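You operate a simulated robot arm through the tools that you are given. There is no shell and no other tool. Be economical: measure what you need, move in short steps, check, and stop when the job is done.

Carry out the task below with a simulated robot arm. There is one attempt and no reset: what you move stays moved.

TASK
Put the white square block from the tank table beside the rails on top of the glove pack and the teal square block on top of the black tie pack.

It is judged by the outcome, as a careful person would: the job done as asked, and still so three seconds after it is handed in. It fails if anything else is knocked over, pushed out of place, dropped, spilled or broken.

THE ROBOT
A 6-joint arm with a two-finger parallel gripper, fixed in place. Base frame: the origin is at the foot of the arm, x ahead of it, y to its left, z up; the work surface is at about z = 0. Lengths are in m, angles in degrees, forces in N, time in s.
With the tool pointing down near the work surface it reaches from about 0.14 to 0.58 m from the base axis. Its first joint turns from -66.0 to 66.0 degrees. Payload 2.1 kg.
Tool frame: the origin (TCP) lies between the finger pads and is the grasp point; the fingertips stand 0.03 m ahead of it; z points along the fingers, y is the line along which they close. The gripper opens to 0.094 m. The fingers are 0.028 m wide and 0.01 m thick; the gripper's body (0.05 by 0.096 m) begins 0.055 m behind the TCP.
Orientation is told as [roll, pitch, yaw] about the base's x, y, z axes, in that order, counted from this pose: with the fingers straight down and closing along the base's y, the tool's x points along the base's -x, its y along +y and its z along -z.

THE INTERFACE
- The arm moves only by the tool send_rows. Its argument "commands" is a list of rows, each an object of numbers (a shift or turn left out is 0, a gripper value left out holds the last): "tx", "ty", "tz": the shift along the tool's x, y, z in units of 200 mm (1.0 is 200 mm); "spin": the turn about the tool's z in units of 60 degrees (1.0 is 60 degrees); "grip": the closure, from 0 (fully open) to 1 (shut). In form: [{"tx": .., "ty": .., "tz": .., "spin": .., "grip": ..}, ...]. A call has 1 to 12 rows; each row is the pose to reach, as a shift and turn from the pose commanded when the call began, along the tool's axes at that moment. A call with a number of a shift or a turn outside -1 to 1 is refused whole. A row lasts 0.2 s, in which the tool goes at most 0.05 m and 8.6 degrees; a call with a longer step from one row to the next is refused whole, and so is a gripper value outside its range. A pose out of reach is approached as far as the arm can. The call stops where the force on the tool passes 40 N (or 10 N more than at its start, if that is more) or the arm is blocked; 0.2 s more then pass. The fingers move at their own pace (about 0.072 m/s each) and stop on an object; they squeeze with about 32 N. The grip force told is the motor's: it shows also when the fingers shut on nothing. Time passes only in rows, and 0.2 s behind the last, so rows that repeat a pose let the fingers close. It gives the time, the measured TCP pose, the force on the tool (base axes), the opening and the grip force at its end, in the units of the frame above (readings bear some noise).
- Cameras (640 x 400 px; columns grow to the right, rows downward): "scene" is fixed at [0.0617, -0.3814, 0.4794]; the picture's right is [0.68, -0.73, 0.00], its down [-0.45, -0.42, -0.78] and it looks along [0.57, 0.53, -0.62] (base axes); focal length 280 px, centre (320, 200). "wrist" rides on the gripper at [-0.037, 0, -0.058] in the tool frame; the picture's right is [0.00, -1.00, 0.00], its down [0.97, 0.00, -0.24] and it looks along [0.24, 0.00, 0.97] (tool axes); focal length 218 px, centre (320, 200).
- snapshot(camera): a new picture of that camera. No time passes.
- measure_at(camera, pixels): for up to 12 pixels [column, row] of the newest picture of that camera ("zoom" is the newest enlarged one), the place [x, y, z] in the base frame of the surface seen there, good to about 0.003 m. No time passes.
- inspect(camera, box): a new picture of the part [left, top, right, bottom] of that camera's present view, enlarged. No time passes.
- hand_in(): hands the job in; it is judged then, once.

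Work in short steps. Measure before you move; look again where a grasp or a placing could have gone wrong, and mend it. You have 60 turns and 22 pictures in all, the two below and enlarged ones among them. Open the gripper and draw the arm clear of the work before you hand the job in, unless the task says otherwise; then end with one line.

The tools are called after "Request:" by a JSON object that holds its "fn" and its "kwargs". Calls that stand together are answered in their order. send_rows: Moves the arm, as the interface text tells. Its arguments: {"type":"object","properties":{"commands":{"type":"array"}},"required":["commands"]} The other tools are called the same way: snapshot (camera) takes a picture; measure_at (camera, pixels) gives the place of the surface under pixels of a picture; inspect (camera, box) takes an enlarged picture of a part of a camera's view; hand_in () hands the job in.

At the start:

```text
time_s: 0.0
tcp_pos: [0.2647, -0.1189, 0.2777]
orientation: [-0.2, 0.0, 0.0]
contact_force: [1.3, -0.5, 0.1]
width: 0.0942
gripper_force: 0.1
```

scene: 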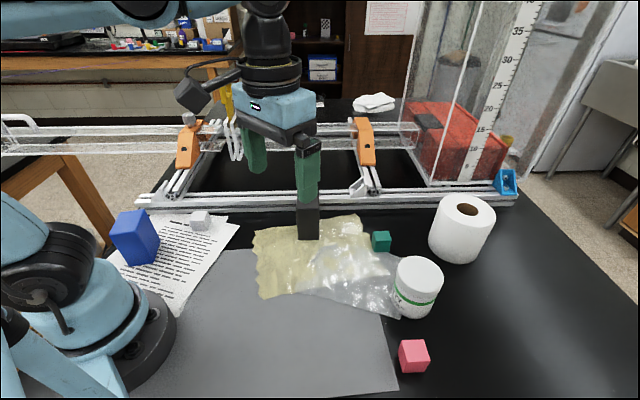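
wrist: 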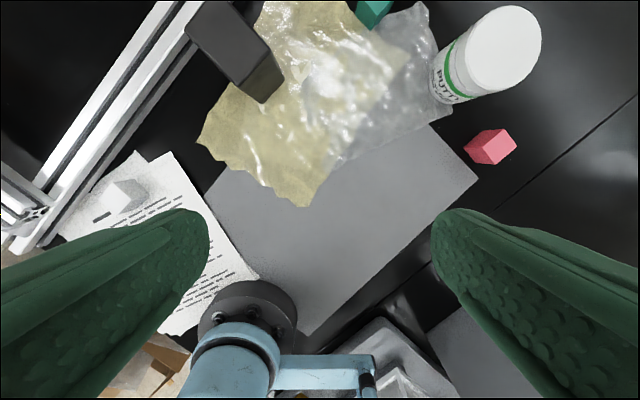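

I'll enlarge the work area to identify the packs and blocks.

Request:
{"fn": "inspect", "kwargs": {"camera": "scene", "box": [230, 190, 450, 330]}}

Request:
{"fn": "inspect", "kwargs": {"camera": "wrist", "box": [60, 0, 560, 310]}}

Request:
{"fn": "inspect", "kwargs": {"camera": "scene", "box": [90, 90, 290, 290]}}

```text
2.86 times, centred on (340, 260) of scene
```

zoom: 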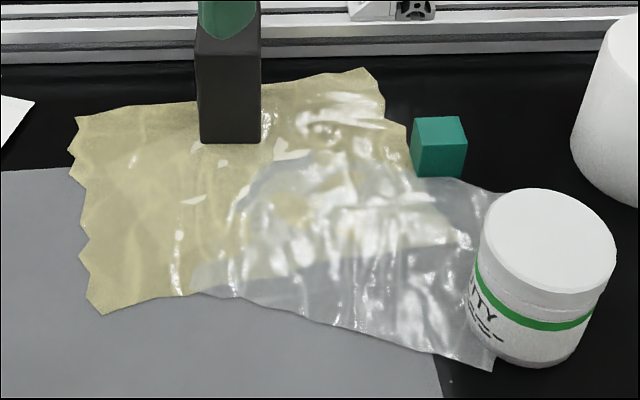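

```text
1.28 times, centred on (310, 155) of wrist
```

zoom: 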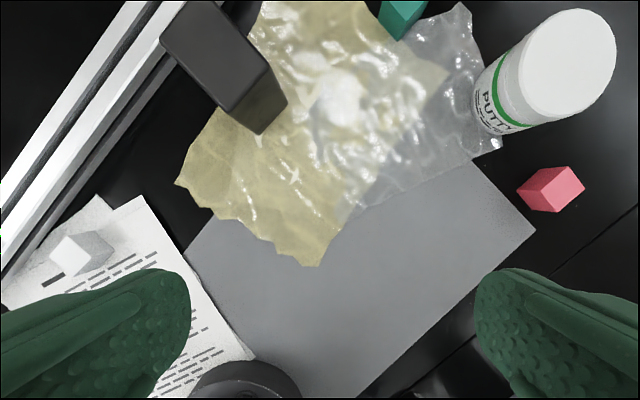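

```text
2.00 times, centred on (190, 190) of scene
```

zoom: 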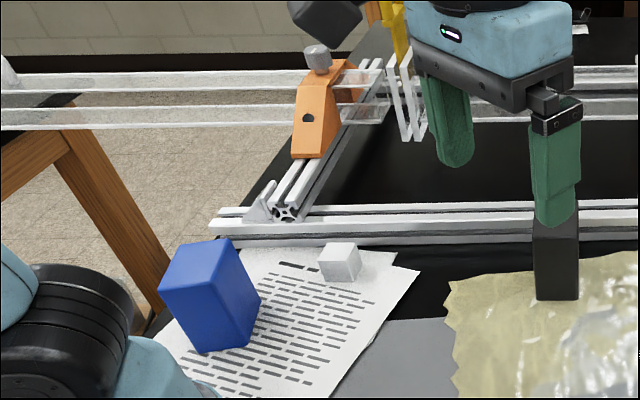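

Candidates for packs: blue box (135,238), dark box (308,222), yellow bag, clear bag. I'll measure them and get close-ups of the two boxes.

Request:
{"fn": "inspect", "kwargs": {"camera": "scene", "box": [95, 195, 215, 275]}}

Request:
{"fn": "snapshot", "kwargs": {"camera": "scene"}}

Request:
{"fn": "measure_at", "kwargs": {"camera": "scene", "pixels": [[128, 222], [145, 245], [199, 217], [201, 225], [308, 225], [280, 260], [340, 265], [385, 295], [381, 235], [381, 246], [345, 225], [250, 290]]}}

Request:
{"fn": "measure_at", "kwargs": {"camera": "wrist", "pixels": [[225, 40], [195, 30], [230, 5], [265, 45], [238, 80], [118, 195], [370, 8], [250, 150], [330, 80], [400, 120], [300, 180], [265, 95]]}}

```text
5.00 times, centred on (155, 235) of scene
```

zoom: 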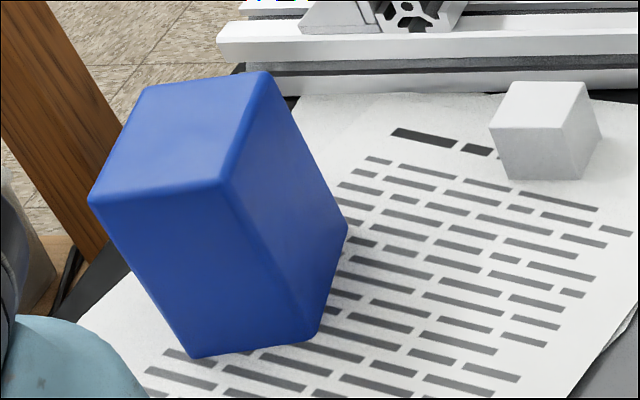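

```text
15 pictures are left
```

scene: 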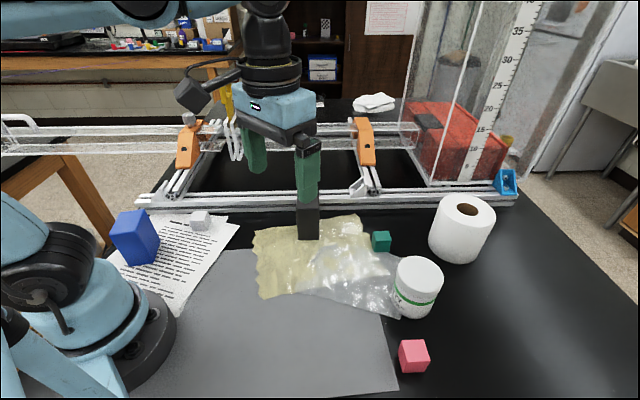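

```text
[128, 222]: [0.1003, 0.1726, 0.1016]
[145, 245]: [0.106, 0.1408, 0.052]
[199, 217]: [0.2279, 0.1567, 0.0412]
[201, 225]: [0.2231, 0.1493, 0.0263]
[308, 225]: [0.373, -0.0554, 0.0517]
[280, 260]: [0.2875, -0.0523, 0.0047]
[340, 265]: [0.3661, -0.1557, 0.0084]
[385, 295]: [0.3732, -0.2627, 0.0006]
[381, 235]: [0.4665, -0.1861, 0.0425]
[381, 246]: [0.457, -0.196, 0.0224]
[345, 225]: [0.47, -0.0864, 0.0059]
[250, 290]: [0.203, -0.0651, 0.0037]
```

```text
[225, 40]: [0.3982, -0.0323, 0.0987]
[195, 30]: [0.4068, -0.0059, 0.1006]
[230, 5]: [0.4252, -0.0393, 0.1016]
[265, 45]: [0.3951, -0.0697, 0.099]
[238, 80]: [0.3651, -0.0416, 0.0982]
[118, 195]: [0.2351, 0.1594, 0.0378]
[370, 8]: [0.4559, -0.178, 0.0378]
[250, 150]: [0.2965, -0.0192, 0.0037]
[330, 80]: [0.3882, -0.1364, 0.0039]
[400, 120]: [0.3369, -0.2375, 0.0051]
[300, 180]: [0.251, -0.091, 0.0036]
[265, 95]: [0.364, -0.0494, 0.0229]
```

The bags are flat films (z≈0.004); the two upright boxes are both 0.10 m tall: blue (glove) and black (tie). I'll move over the white block (~0.235, 0.157) to view it and the blue box from above.

Request:
{"fn": "send_rows", "kwargs": {"commands": [{"ty": 0.22}, {"ty": 0.44}, {"ty": 0.66}, {"ty": 0.88}, {"ty": 1.0}]}}

Request:
{"fn": "send_rows", "kwargs": {"commands": [{"ty": 0.2, "tx": 0.08}, {"ty": 0.37, "tx": 0.15}, {"ty": 0.37, "tx": 0.15}]}}

Request:
{"fn": "snapshot", "kwargs": {"camera": "wrist"}}

```text
time_s: 1.2
tcp_pos: [0.2644, 0.0823, 0.2777]
orientation: [-0.2, 0.0, -0.1]
contact_force: [0.2, -0.7, -0.6]
width: 0.094
gripper_force: 0.0
```

```text
time_s: 2.0
tcp_pos: [0.235, 0.1553, 0.2769]
orientation: [-0.2, 0.0, -0.1]
contact_force: [0.1, -1.0, -0.1]
width: 0.0941
gripper_force: 0.0
```

```text
14 pictures are left
```

wrist: 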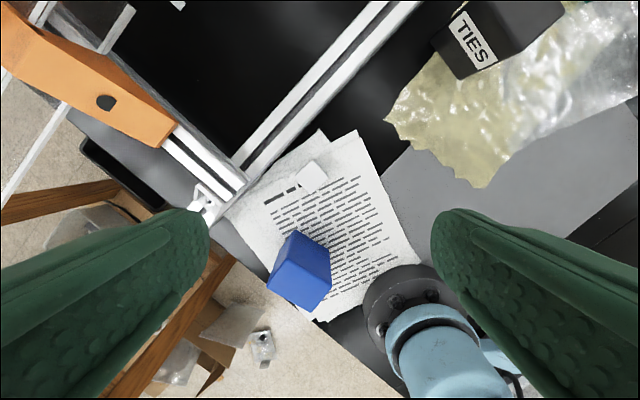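

The black box bears a "TIES" label, so the matching blue box is the glove pack. I'll enlarge the block and blue box for measuring.

Request:
{"fn": "inspect", "kwargs": {"camera": "wrist", "box": [240, 140, 400, 330]}}

```text
2.11 times, centred on (320, 235) of wrist
```

zoom: 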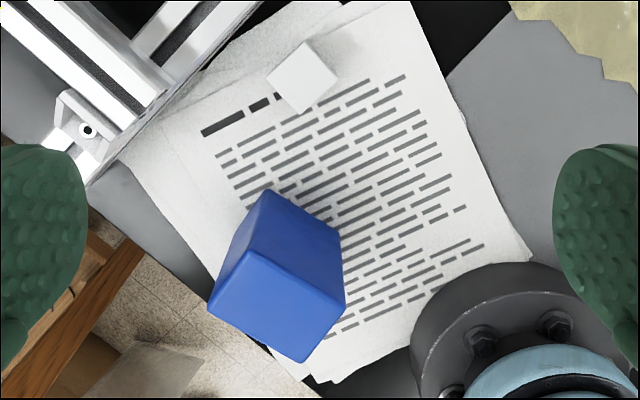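

Request:
{"fn": "measure_at", "kwargs": {"camera": "zoom", "pixels": [[304, 44], [335, 74], [302, 78], [272, 80], [303, 108], [245, 256], [215, 305], [340, 308], [298, 356], [275, 305], [302, 120], [290, 250]]}}

```text
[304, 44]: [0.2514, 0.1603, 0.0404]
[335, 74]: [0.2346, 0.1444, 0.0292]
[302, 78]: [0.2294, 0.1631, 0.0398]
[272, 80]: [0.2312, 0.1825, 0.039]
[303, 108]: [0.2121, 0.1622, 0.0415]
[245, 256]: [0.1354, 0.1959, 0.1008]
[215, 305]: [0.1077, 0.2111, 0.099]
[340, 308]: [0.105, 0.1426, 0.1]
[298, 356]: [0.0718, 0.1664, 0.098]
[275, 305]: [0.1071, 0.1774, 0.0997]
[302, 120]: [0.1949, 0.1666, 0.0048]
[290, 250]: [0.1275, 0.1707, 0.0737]
```

White block centre ≈(0.2315,0.162), edges at ~47°/−43°, top z≈0.040. I rotate yaw to +47° (fingers closing parallel to the rail), half close, then look at the scene.

Request:
{"fn": "send_rows", "kwargs": {"commands": [{"tx": 0.017, "ty": 0.033, "spin": -0.13, "grip": 0.33}, {"tx": 0.017, "ty": 0.033, "spin": -0.26}, {"tx": 0.017, "ty": 0.033, "spin": -0.39}, {"tx": 0.017, "ty": 0.033, "spin": -0.52}, {"tx": 0.017, "ty": 0.033, "spin": -0.65}, {"tx": 0.017, "ty": 0.033, "spin": -0.783}, {"tx": 0.017, "ty": 0.033, "spin": -0.783}]}}

Request:
{"fn": "snapshot", "kwargs": {"camera": "wrist"}}

Request:
{"fn": "snapshot", "kwargs": {"camera": "scene"}}

```text
time_s: 3.6
tcp_pos: [0.2314, 0.1626, 0.2771]
orientation: [-0.1, 0.1, 47.2]
contact_force: [0.2, 0.0, 0.8]
width: 0.063
gripper_force: 0.1
```

```text
12 pictures are left
```

wrist: 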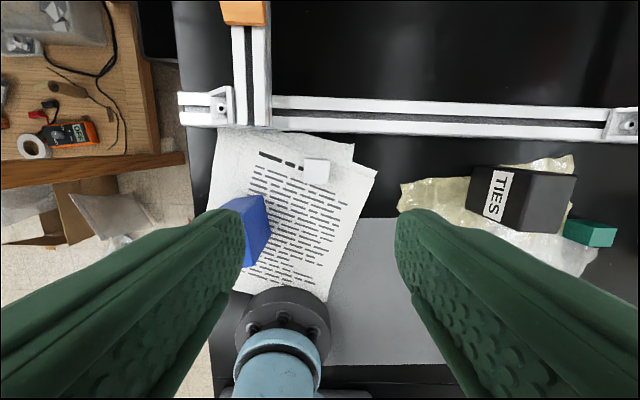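

```text
11 pictures are left
```

scene: 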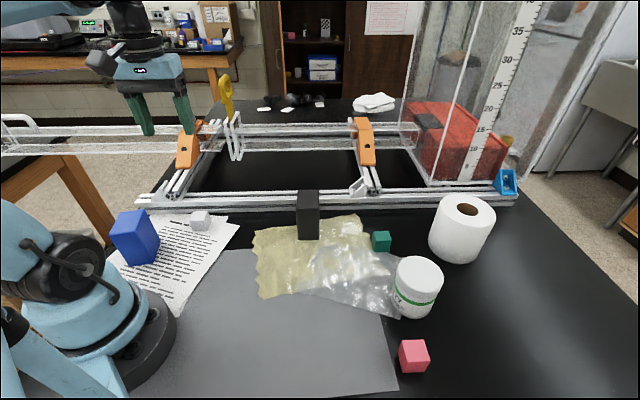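

Path looks clear; I check the rail/clamp heights, and the block again.

Request:
{"fn": "measure_at", "kwargs": {"camera": "wrist", "pixels": [[300, 103], [300, 125], [245, 10], [306, 160], [328, 160], [306, 180], [327, 182], [317, 171]]}}

Request:
{"fn": "measure_at", "kwargs": {"camera": "scene", "pixels": [[187, 135], [190, 119], [180, 195], [225, 95], [240, 120]]}}

```text
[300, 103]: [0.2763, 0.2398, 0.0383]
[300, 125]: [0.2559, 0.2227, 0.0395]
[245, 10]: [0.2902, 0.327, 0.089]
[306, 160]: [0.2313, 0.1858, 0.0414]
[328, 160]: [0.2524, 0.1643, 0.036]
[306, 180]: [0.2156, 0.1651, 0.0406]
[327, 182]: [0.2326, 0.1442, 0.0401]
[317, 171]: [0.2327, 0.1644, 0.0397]
```

```text
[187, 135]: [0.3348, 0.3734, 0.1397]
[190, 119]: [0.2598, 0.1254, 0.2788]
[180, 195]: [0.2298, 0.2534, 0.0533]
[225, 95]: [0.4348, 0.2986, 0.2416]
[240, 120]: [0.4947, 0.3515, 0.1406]
```

Block centre ≈(0.233,0.1645). Descending in two stages.

Request:
{"fn": "send_rows", "kwargs": {"commands": [{"tx": -0.012, "tz": 0.2}, {"tx": -0.012, "tz": 0.4}, {"tx": -0.012, "tz": 0.6}, {"tx": -0.012, "tz": 0.8}, {"tx": -0.012, "tz": 0.85}]}}

Request:
{"fn": "inspect", "kwargs": {"camera": "wrist", "box": [200, 60, 440, 260]}}

```text
time_s: 4.8
tcp_pos: [0.232, 0.1643, 0.1051]
orientation: [-0.1, 0.1, 47.0]
contact_force: [-0.2, 0.2, -0.2]
width: 0.063
gripper_force: 0.0
```

```text
2.00 times, centred on (320, 160) of wrist
```

zoom: 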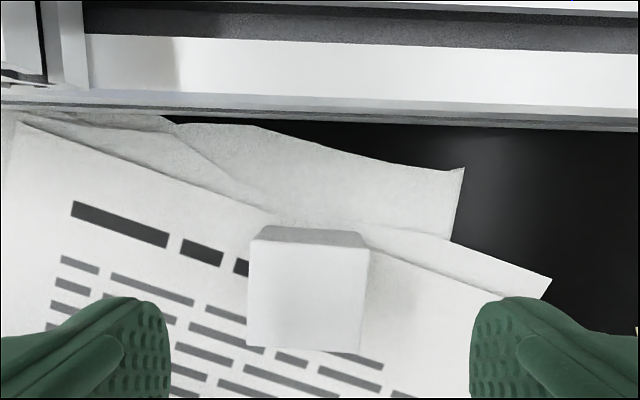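

Request:
{"fn": "measure_at", "kwargs": {"camera": "zoom", "pixels": [[250, 242], [367, 250], [248, 344], [359, 351], [306, 297], [306, 370]]}}

```text
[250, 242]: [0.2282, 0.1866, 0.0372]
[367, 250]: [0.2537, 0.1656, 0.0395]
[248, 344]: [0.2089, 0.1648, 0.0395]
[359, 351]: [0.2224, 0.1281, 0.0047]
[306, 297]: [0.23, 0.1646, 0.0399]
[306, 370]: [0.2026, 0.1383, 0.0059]
```

Offset small; fine-correct, descend to z≈0.038, and close.

Request:
{"fn": "send_rows", "kwargs": {"commands": [{"ty": 0.01, "spin": 0.055, "tz": 0.12}, {"ty": 0.01, "spin": 0.055, "tz": 0.24}, {"ty": 0.01, "spin": 0.055, "tz": 0.335}, {"ty": 0.01, "spin": 0.055, "tz": 0.335}, {"ty": 0.01, "spin": 0.055, "tz": 0.335, "grip": 1}, {"ty": 0.01, "spin": 0.055, "tz": 0.335}, {"ty": 0.01, "spin": 0.055, "tz": 0.335}, {"ty": 0.01, "spin": 0.055, "tz": 0.335}]}}

```text
time_s: 6.6
tcp_pos: [0.2315, 0.1638, 0.0397]
orientation: [-0.1, 0.1, 43.7]
contact_force: [0.2, 0.2, 0.1]
width: 0.039
gripper_force: 31.8
```

Gripped (width 0.039, 31.8 N). Lift to z≈0.19.

Request:
{"fn": "send_rows", "kwargs": {"commands": [{"tz": -0.1}, {"tz": -0.3}, {"tz": -0.5}, {"tz": -0.7}, {"tz": -0.75}]}}

Request:
{"fn": "snapshot", "kwargs": {"camera": "wrist"}}

```text
time_s: 7.8
tcp_pos: [0.2316, 0.1648, 0.1898]
orientation: [-0.1, 0.1, 43.6]
contact_force: [0.0, -0.5, -1.2]
width: 0.039
gripper_force: 31.5
```

```text
9 pictures are left
```

wrist: 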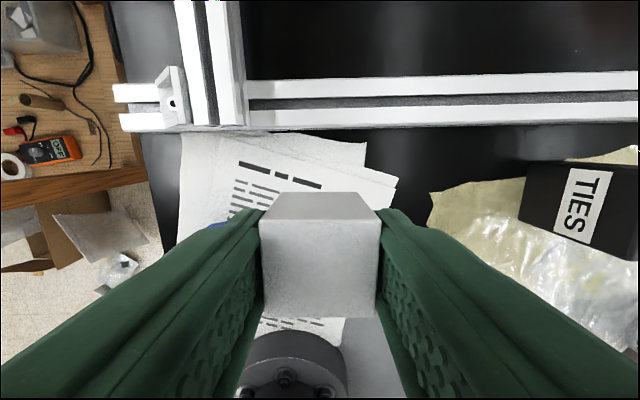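

Re-measure the blue top from the scene view (corners about (120,213),(145,210),(137,231),(110,234)).

Request:
{"fn": "measure_at", "kwargs": {"camera": "scene", "pixels": [[121, 214], [143, 211], [136, 230], [111, 233], [127.6, 222], [138, 221], [116, 223], [132, 212.5], [124, 231]]}}

```text
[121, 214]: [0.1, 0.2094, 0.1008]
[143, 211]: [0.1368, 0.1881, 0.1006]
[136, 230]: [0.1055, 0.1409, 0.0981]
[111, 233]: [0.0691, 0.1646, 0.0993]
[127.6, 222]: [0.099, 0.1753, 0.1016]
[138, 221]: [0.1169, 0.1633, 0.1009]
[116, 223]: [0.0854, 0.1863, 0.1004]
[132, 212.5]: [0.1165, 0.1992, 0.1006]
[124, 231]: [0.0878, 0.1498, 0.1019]
```

Box top centre ≈(0.104,0.177), z 0.100, long axis 56°. Move above it and align yaw to 56°.

Request:
{"fn": "send_rows", "kwargs": {"commands": [{"tx": 0.084, "ty": 0.097, "spin": -0.04}, {"tx": 0.168, "ty": 0.194, "spin": -0.08}, {"tx": 0.252, "ty": 0.29, "spin": -0.12}, {"tx": 0.336, "ty": 0.387, "spin": -0.16}, {"tx": 0.42, "ty": 0.484, "spin": -0.207}, {"tx": 0.42, "ty": 0.484, "spin": -0.207}]}}

Request:
{"fn": "snapshot", "kwargs": {"camera": "scene"}}

```text
time_s: 9.2
tcp_pos: [0.1044, 0.1754, 0.1898]
orientation: [-0.2, 0.3, 56.0]
contact_force: [-0.7, 0.4, -0.7]
width: 0.0389
gripper_force: 32.0
```

```text
8 pictures are left
```

scene: 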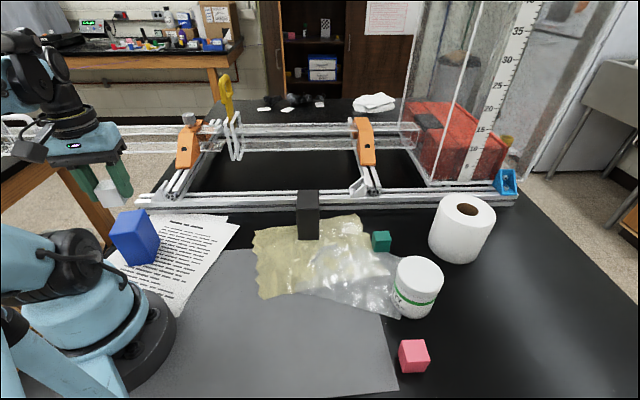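

Above the box. Lower to z≈0.137.

Request:
{"fn": "send_rows", "kwargs": {"commands": [{"tz": 0.1}, {"tz": 0.18}, {"tz": 0.23}, {"tz": 0.255}, {"tz": 0.265}, {"tz": 0.265}]}}

Request:
{"fn": "inspect", "kwargs": {"camera": "scene", "box": [50, 150, 210, 280]}}

```text
time_s: 10.6
tcp_pos: [0.1038, 0.177, 0.138]
orientation: [-0.1, 0.1, 56.1]
contact_force: [-1.1, -1.2, 23.1]
width: 0.0393
gripper_force: 32.0
```

```text
3.08 times, centred on (130, 215) of scene
```

zoom: 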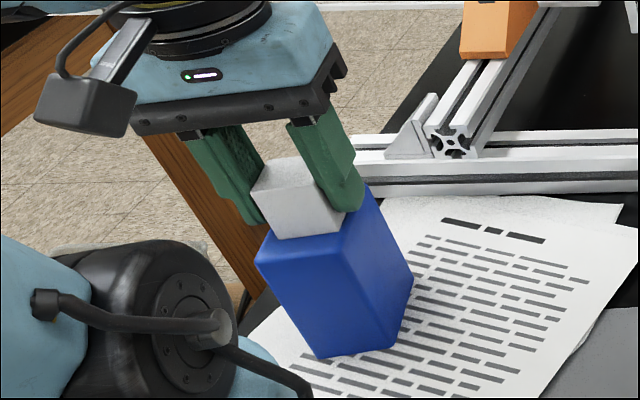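

Contact (23 N), block seated on the box. Ease off slightly, open, then rise straight up.

Request:
{"fn": "send_rows", "kwargs": {"commands": [{"tz": -0.006}, {"tz": -0.006, "grip": 0.3}, {"tz": -0.006}, {"tz": -0.006}, {"tz": -0.006}, {"tz": -0.1}, {"tz": -0.3}, {"tz": -0.5}, {"tz": -0.7}]}}

Request:
{"fn": "inspect", "kwargs": {"camera": "scene", "box": [50, 150, 210, 280]}}

```text
time_s: 12.6
tcp_pos: [0.1043, 0.1766, 0.2775]
orientation: [-0.1, 0.2, 56.2]
contact_force: [0.4, 0.3, 0.7]
width: 0.0656
gripper_force: 0.0
```

```text
3.08 times, centred on (130, 215) of scene
```

zoom: 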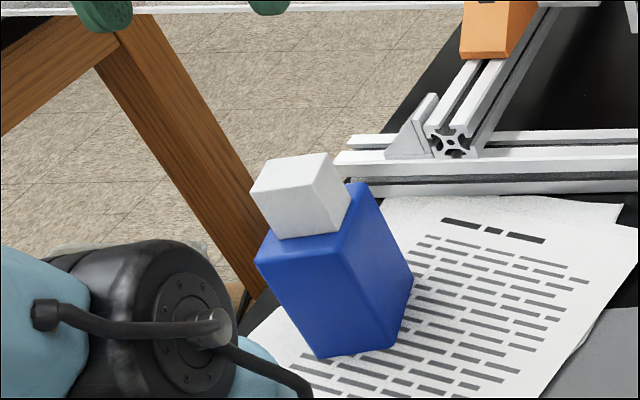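

White block rests stably on the glove pack. Now travel high toward the teal block (~0.46,-0.19).

Request:
{"fn": "send_rows", "kwargs": {"commands": [{"tx": 0.046, "ty": -0.19}, {"tx": 0.092, "ty": -0.38}, {"tx": 0.138, "ty": -0.57}, {"tx": 0.184, "ty": -0.76}, {"tx": 0.23, "ty": -0.95}]}}

Request:
{"fn": "send_rows", "kwargs": {"commands": [{"tx": 0.046, "ty": -0.19, "spin": 0.13}, {"tx": 0.092, "ty": -0.38, "spin": 0.26}, {"tx": 0.138, "ty": -0.57, "spin": 0.39}, {"tx": 0.184, "ty": -0.76, "spin": 0.52}, {"tx": 0.23, "ty": -0.95, "spin": 0.65}, {"tx": 0.23, "ty": -0.95, "spin": 0.78}, {"tx": 0.23, "ty": -0.95, "spin": 0.91}, {"tx": 0.23, "ty": -0.95, "spin": 0.937}]}}

```text
time_s: 13.8
tcp_pos: [0.2357, 0.0318, 0.2785]
orientation: [-0.1, 0.1, 56.1]
contact_force: [0.2, 1.0, 0.7]
width: 0.0658
gripper_force: 0.1
```

```text
time_s: 15.6
tcp_pos: [0.3687, -0.1122, 0.2775]
orientation: [-0.1, 0.0, -0.2]
contact_force: [0.3, 0.4, 0.2]
width: 0.0659
gripper_force: 0.1
```

Continue to roughly above the teal block and look.

Request:
{"fn": "send_rows", "kwargs": {"commands": [{"tx": -0.12, "ty": -0.12}, {"tx": -0.24, "ty": -0.24}, {"tx": -0.355, "ty": -0.365}, {"tx": -0.355, "ty": -0.365}]}}

Request:
{"fn": "inspect", "kwargs": {"camera": "wrist", "box": [180, 60, 500, 260]}}

```text
time_s: 16.6
tcp_pos: [0.4405, -0.185, 0.2785]
orientation: [-0.1, 0.0, -0.1]
contact_force: [0.6, 0.0, -0.1]
width: 0.0656
gripper_force: 0.0
```

```text
2.00 times, centred on (340, 160) of wrist
```

zoom: 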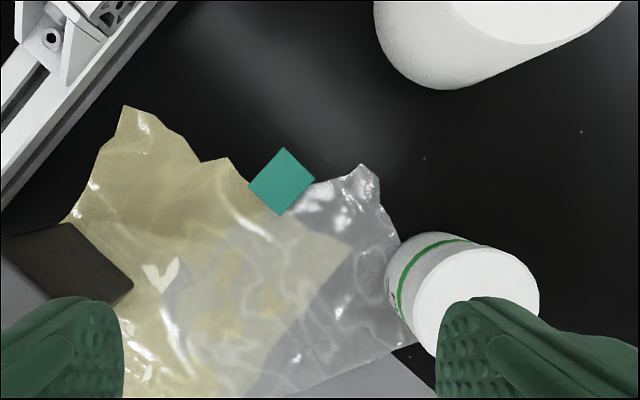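

Request:
{"fn": "measure_at", "kwargs": {"camera": "zoom", "pixels": [[283, 152], [253, 182], [311, 179], [280, 211], [282, 181], [490, 290], [60, 260], [10, 240], [90, 250], [130, 285], [430, 60], [60, 232]]}}

```text
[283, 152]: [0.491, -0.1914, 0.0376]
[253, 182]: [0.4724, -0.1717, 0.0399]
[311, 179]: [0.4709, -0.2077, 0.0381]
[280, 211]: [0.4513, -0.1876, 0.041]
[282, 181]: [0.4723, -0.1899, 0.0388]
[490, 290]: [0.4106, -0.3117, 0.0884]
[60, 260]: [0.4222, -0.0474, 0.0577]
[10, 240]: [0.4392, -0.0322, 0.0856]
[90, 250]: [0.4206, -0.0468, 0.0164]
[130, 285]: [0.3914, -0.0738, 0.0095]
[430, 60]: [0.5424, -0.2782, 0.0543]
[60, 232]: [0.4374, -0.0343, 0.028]
```

Teal centre ≈(0.472,-0.190), edges at 45°. Move over it and rotate to yaw −45°, then descend most of the way.

Request:
{"fn": "send_rows", "kwargs": {"commands": [{"tx": -0.157, "ty": -0.023, "spin": 0.13}, {"tx": -0.157, "ty": -0.023, "spin": 0.26}, {"tx": -0.157, "ty": -0.023, "spin": 0.39}, {"tx": -0.157, "ty": -0.023, "spin": 0.52}, {"tx": -0.157, "ty": -0.023, "spin": 0.65}, {"tx": -0.157, "ty": -0.023, "spin": 0.75}, {"tx": -0.157, "ty": -0.023, "spin": 0.75}]}}

Request:
{"fn": "send_rows", "kwargs": {"commands": [{"tz": 0.2}, {"tz": 0.4}, {"tz": 0.6}, {"tz": 0.8}, {"tz": 0.86}, {"tz": 0.86}]}}

Request:
{"fn": "inspect", "kwargs": {"camera": "wrist", "box": [200, 60, 440, 260]}}

```text
time_s: 18.2
tcp_pos: [0.4709, -0.1894, 0.2776]
orientation: [-0.1, -0.1, -45.2]
contact_force: [0.0, -1.0, 0.0]
width: 0.066
gripper_force: 0.0
```

```text
time_s: 19.6
tcp_pos: [0.4709, -0.1902, 0.1049]
orientation: [0.0, -0.2, -45.2]
contact_force: [0.6, -0.2, -0.8]
width: 0.066
gripper_force: 0.0
```

```text
2.00 times, centred on (320, 160) of wrist
```

zoom: 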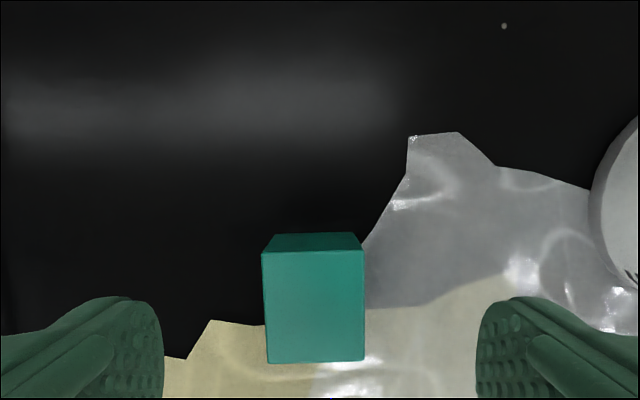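

Well centred. Descend to z≈0.040 and close.

Request:
{"fn": "send_rows", "kwargs": {"commands": [{"tz": 0.12}, {"tz": 0.24}, {"tz": 0.325}, {"tz": 0.325}, {"tz": 0.325, "grip": 1}, {"tz": 0.325}, {"tz": 0.325}, {"tz": 0.325}]}}

Request:
{"fn": "send_rows", "kwargs": {"commands": [{"tz": -0.1}, {"tz": -0.3}, {"tz": -0.5}, {"tz": -0.7}, {"tz": -0.8}, {"tz": -0.8}]}}

Request:
{"fn": "snapshot", "kwargs": {"camera": "scene"}}

```text
time_s: 21.4
tcp_pos: [0.4704, -0.1903, 0.0397]
orientation: [-0.1, -0.1, -45.1]
contact_force: [-0.6, 0.2, -0.2]
width: 0.0339
gripper_force: 32.7
```

```text
time_s: 22.8
tcp_pos: [0.4699, -0.1894, 0.2002]
orientation: [-0.2, -0.2, -45.1]
contact_force: [0.2, 0.7, -1.3]
width: 0.0342
gripper_force: 31.8
```

```text
3 pictures are left
```

scene: 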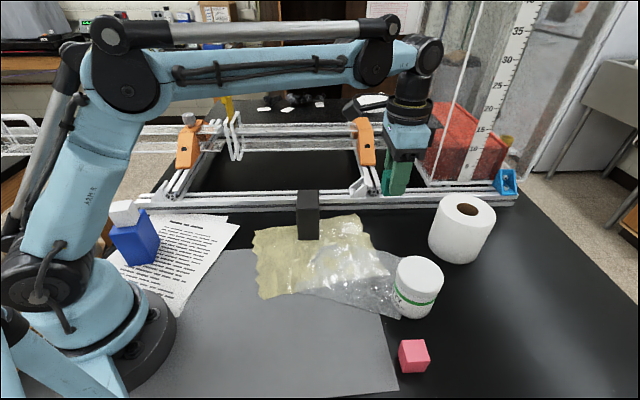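

Held and lifted. Measure the black box top from this picture.

Request:
{"fn": "measure_at", "kwargs": {"camera": "scene", "pixels": [[300, 192], [308, 192], [316, 192], [308, 196], [308, 200], [308, 204], [308, 208], [308, 212], [299, 207], [317, 207], [299, 200], [318, 200]]}}

```text
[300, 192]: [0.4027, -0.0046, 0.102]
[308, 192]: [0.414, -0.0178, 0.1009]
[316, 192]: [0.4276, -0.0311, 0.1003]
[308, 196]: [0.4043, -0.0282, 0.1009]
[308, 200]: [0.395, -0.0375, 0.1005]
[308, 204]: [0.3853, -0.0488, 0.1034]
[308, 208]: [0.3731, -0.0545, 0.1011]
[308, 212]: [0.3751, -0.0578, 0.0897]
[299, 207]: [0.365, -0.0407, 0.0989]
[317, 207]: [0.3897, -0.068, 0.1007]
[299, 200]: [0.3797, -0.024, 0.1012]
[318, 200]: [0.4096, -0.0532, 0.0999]
```

Black top centre ≈(0.395,-0.038), z≈0.101. Move above at z 0.20, then check.

Request:
{"fn": "send_rows", "kwargs": {"commands": [{"tx": 0.16, "ty": 0.054}, {"tx": 0.32, "ty": 0.108}, {"tx": 0.48, "ty": 0.162}, {"tx": 0.64, "ty": 0.216}, {"tx": 0.8, "ty": 0.27}, {"tx": 0.8, "ty": 0.27}]}}

Request:
{"fn": "send_rows", "kwargs": {"commands": [{"tz": 0.1}, {"tz": 0.2}, {"tz": 0.27}, {"tz": 0.3}, {"tz": 0.3}]}}

Request:
{"fn": "inspect", "kwargs": {"camera": "scene", "box": [240, 130, 380, 250]}}

```text
time_s: 24.2
tcp_pos: [0.395, -0.0386, 0.1991]
orientation: [-0.2, -0.2, -45.1]
contact_force: [0.0, 0.5, -1.8]
width: 0.0338
gripper_force: 32.2
```

```text
time_s: 25.4
tcp_pos: [0.3955, -0.0374, 0.1394]
orientation: [-0.1, -0.1, -45.1]
contact_force: [-0.6, 0.1, 6.0]
width: 0.0342
gripper_force: 32.0
```

```text
3.33 times, centred on (310, 190) of scene
```

zoom: 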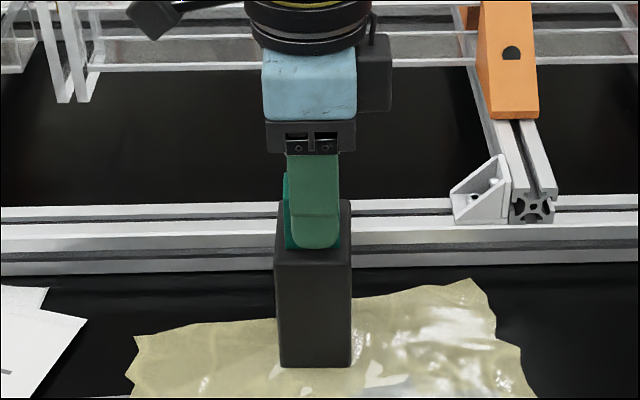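

Light contact (6 N), block centred on the tie pack. Open and rise straight up.

Request:
{"fn": "send_rows", "kwargs": {"commands": [{"tz": 0.003}, {"tz": 0.003, "grip": 0.3}, {"tz": 0.003}, {"tz": 0.003}, {"tz": 0.003}, {"tz": -0.1}, {"tz": -0.3}, {"tz": -0.5}, {"tz": -0.7}, {"tz": -0.7}]}}

Request:
{"fn": "send_rows", "kwargs": {"commands": [{"tx": 0.12, "ty": -0.12, "grip": 0}, {"tx": 0.24, "ty": -0.24}, {"tx": 0.36, "ty": -0.36}, {"tx": 0.36, "ty": -0.36}]}}

Request:
{"fn": "snapshot", "kwargs": {"camera": "scene"}}

```text
time_s: 27.6
tcp_pos: [0.3963, -0.039, 0.2811]
orientation: [0.0, -0.1, -45.1]
contact_force: [0.1, 0.3, 0.1]
width: 0.0656
gripper_force: 0.0
```

```text
time_s: 28.6
tcp_pos: [0.2946, -0.0384, 0.28]
orientation: [-0.2, -0.1, -45.0]
contact_force: [0.7, 0.2, 0.0]
width: 0.0939
gripper_force: 0.1
```

```text
1 pictures are left
```

scene: 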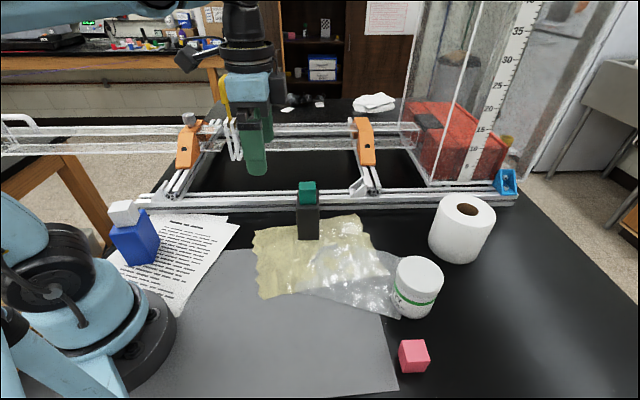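

Both blocks rest on their packs (white at (123,213), teal at (308,192)), nothing else has moved, and the gripper is open and clear. Handing in.

Request:
{"fn": "hand_in", "kwargs": {}}

```text
The job is handed in.
```

The white block is on the glove pack and the teal block is on the black tie pack; the tie pack is labelled "TIES", but I saw no label on the blue box I took to be the glove pack.
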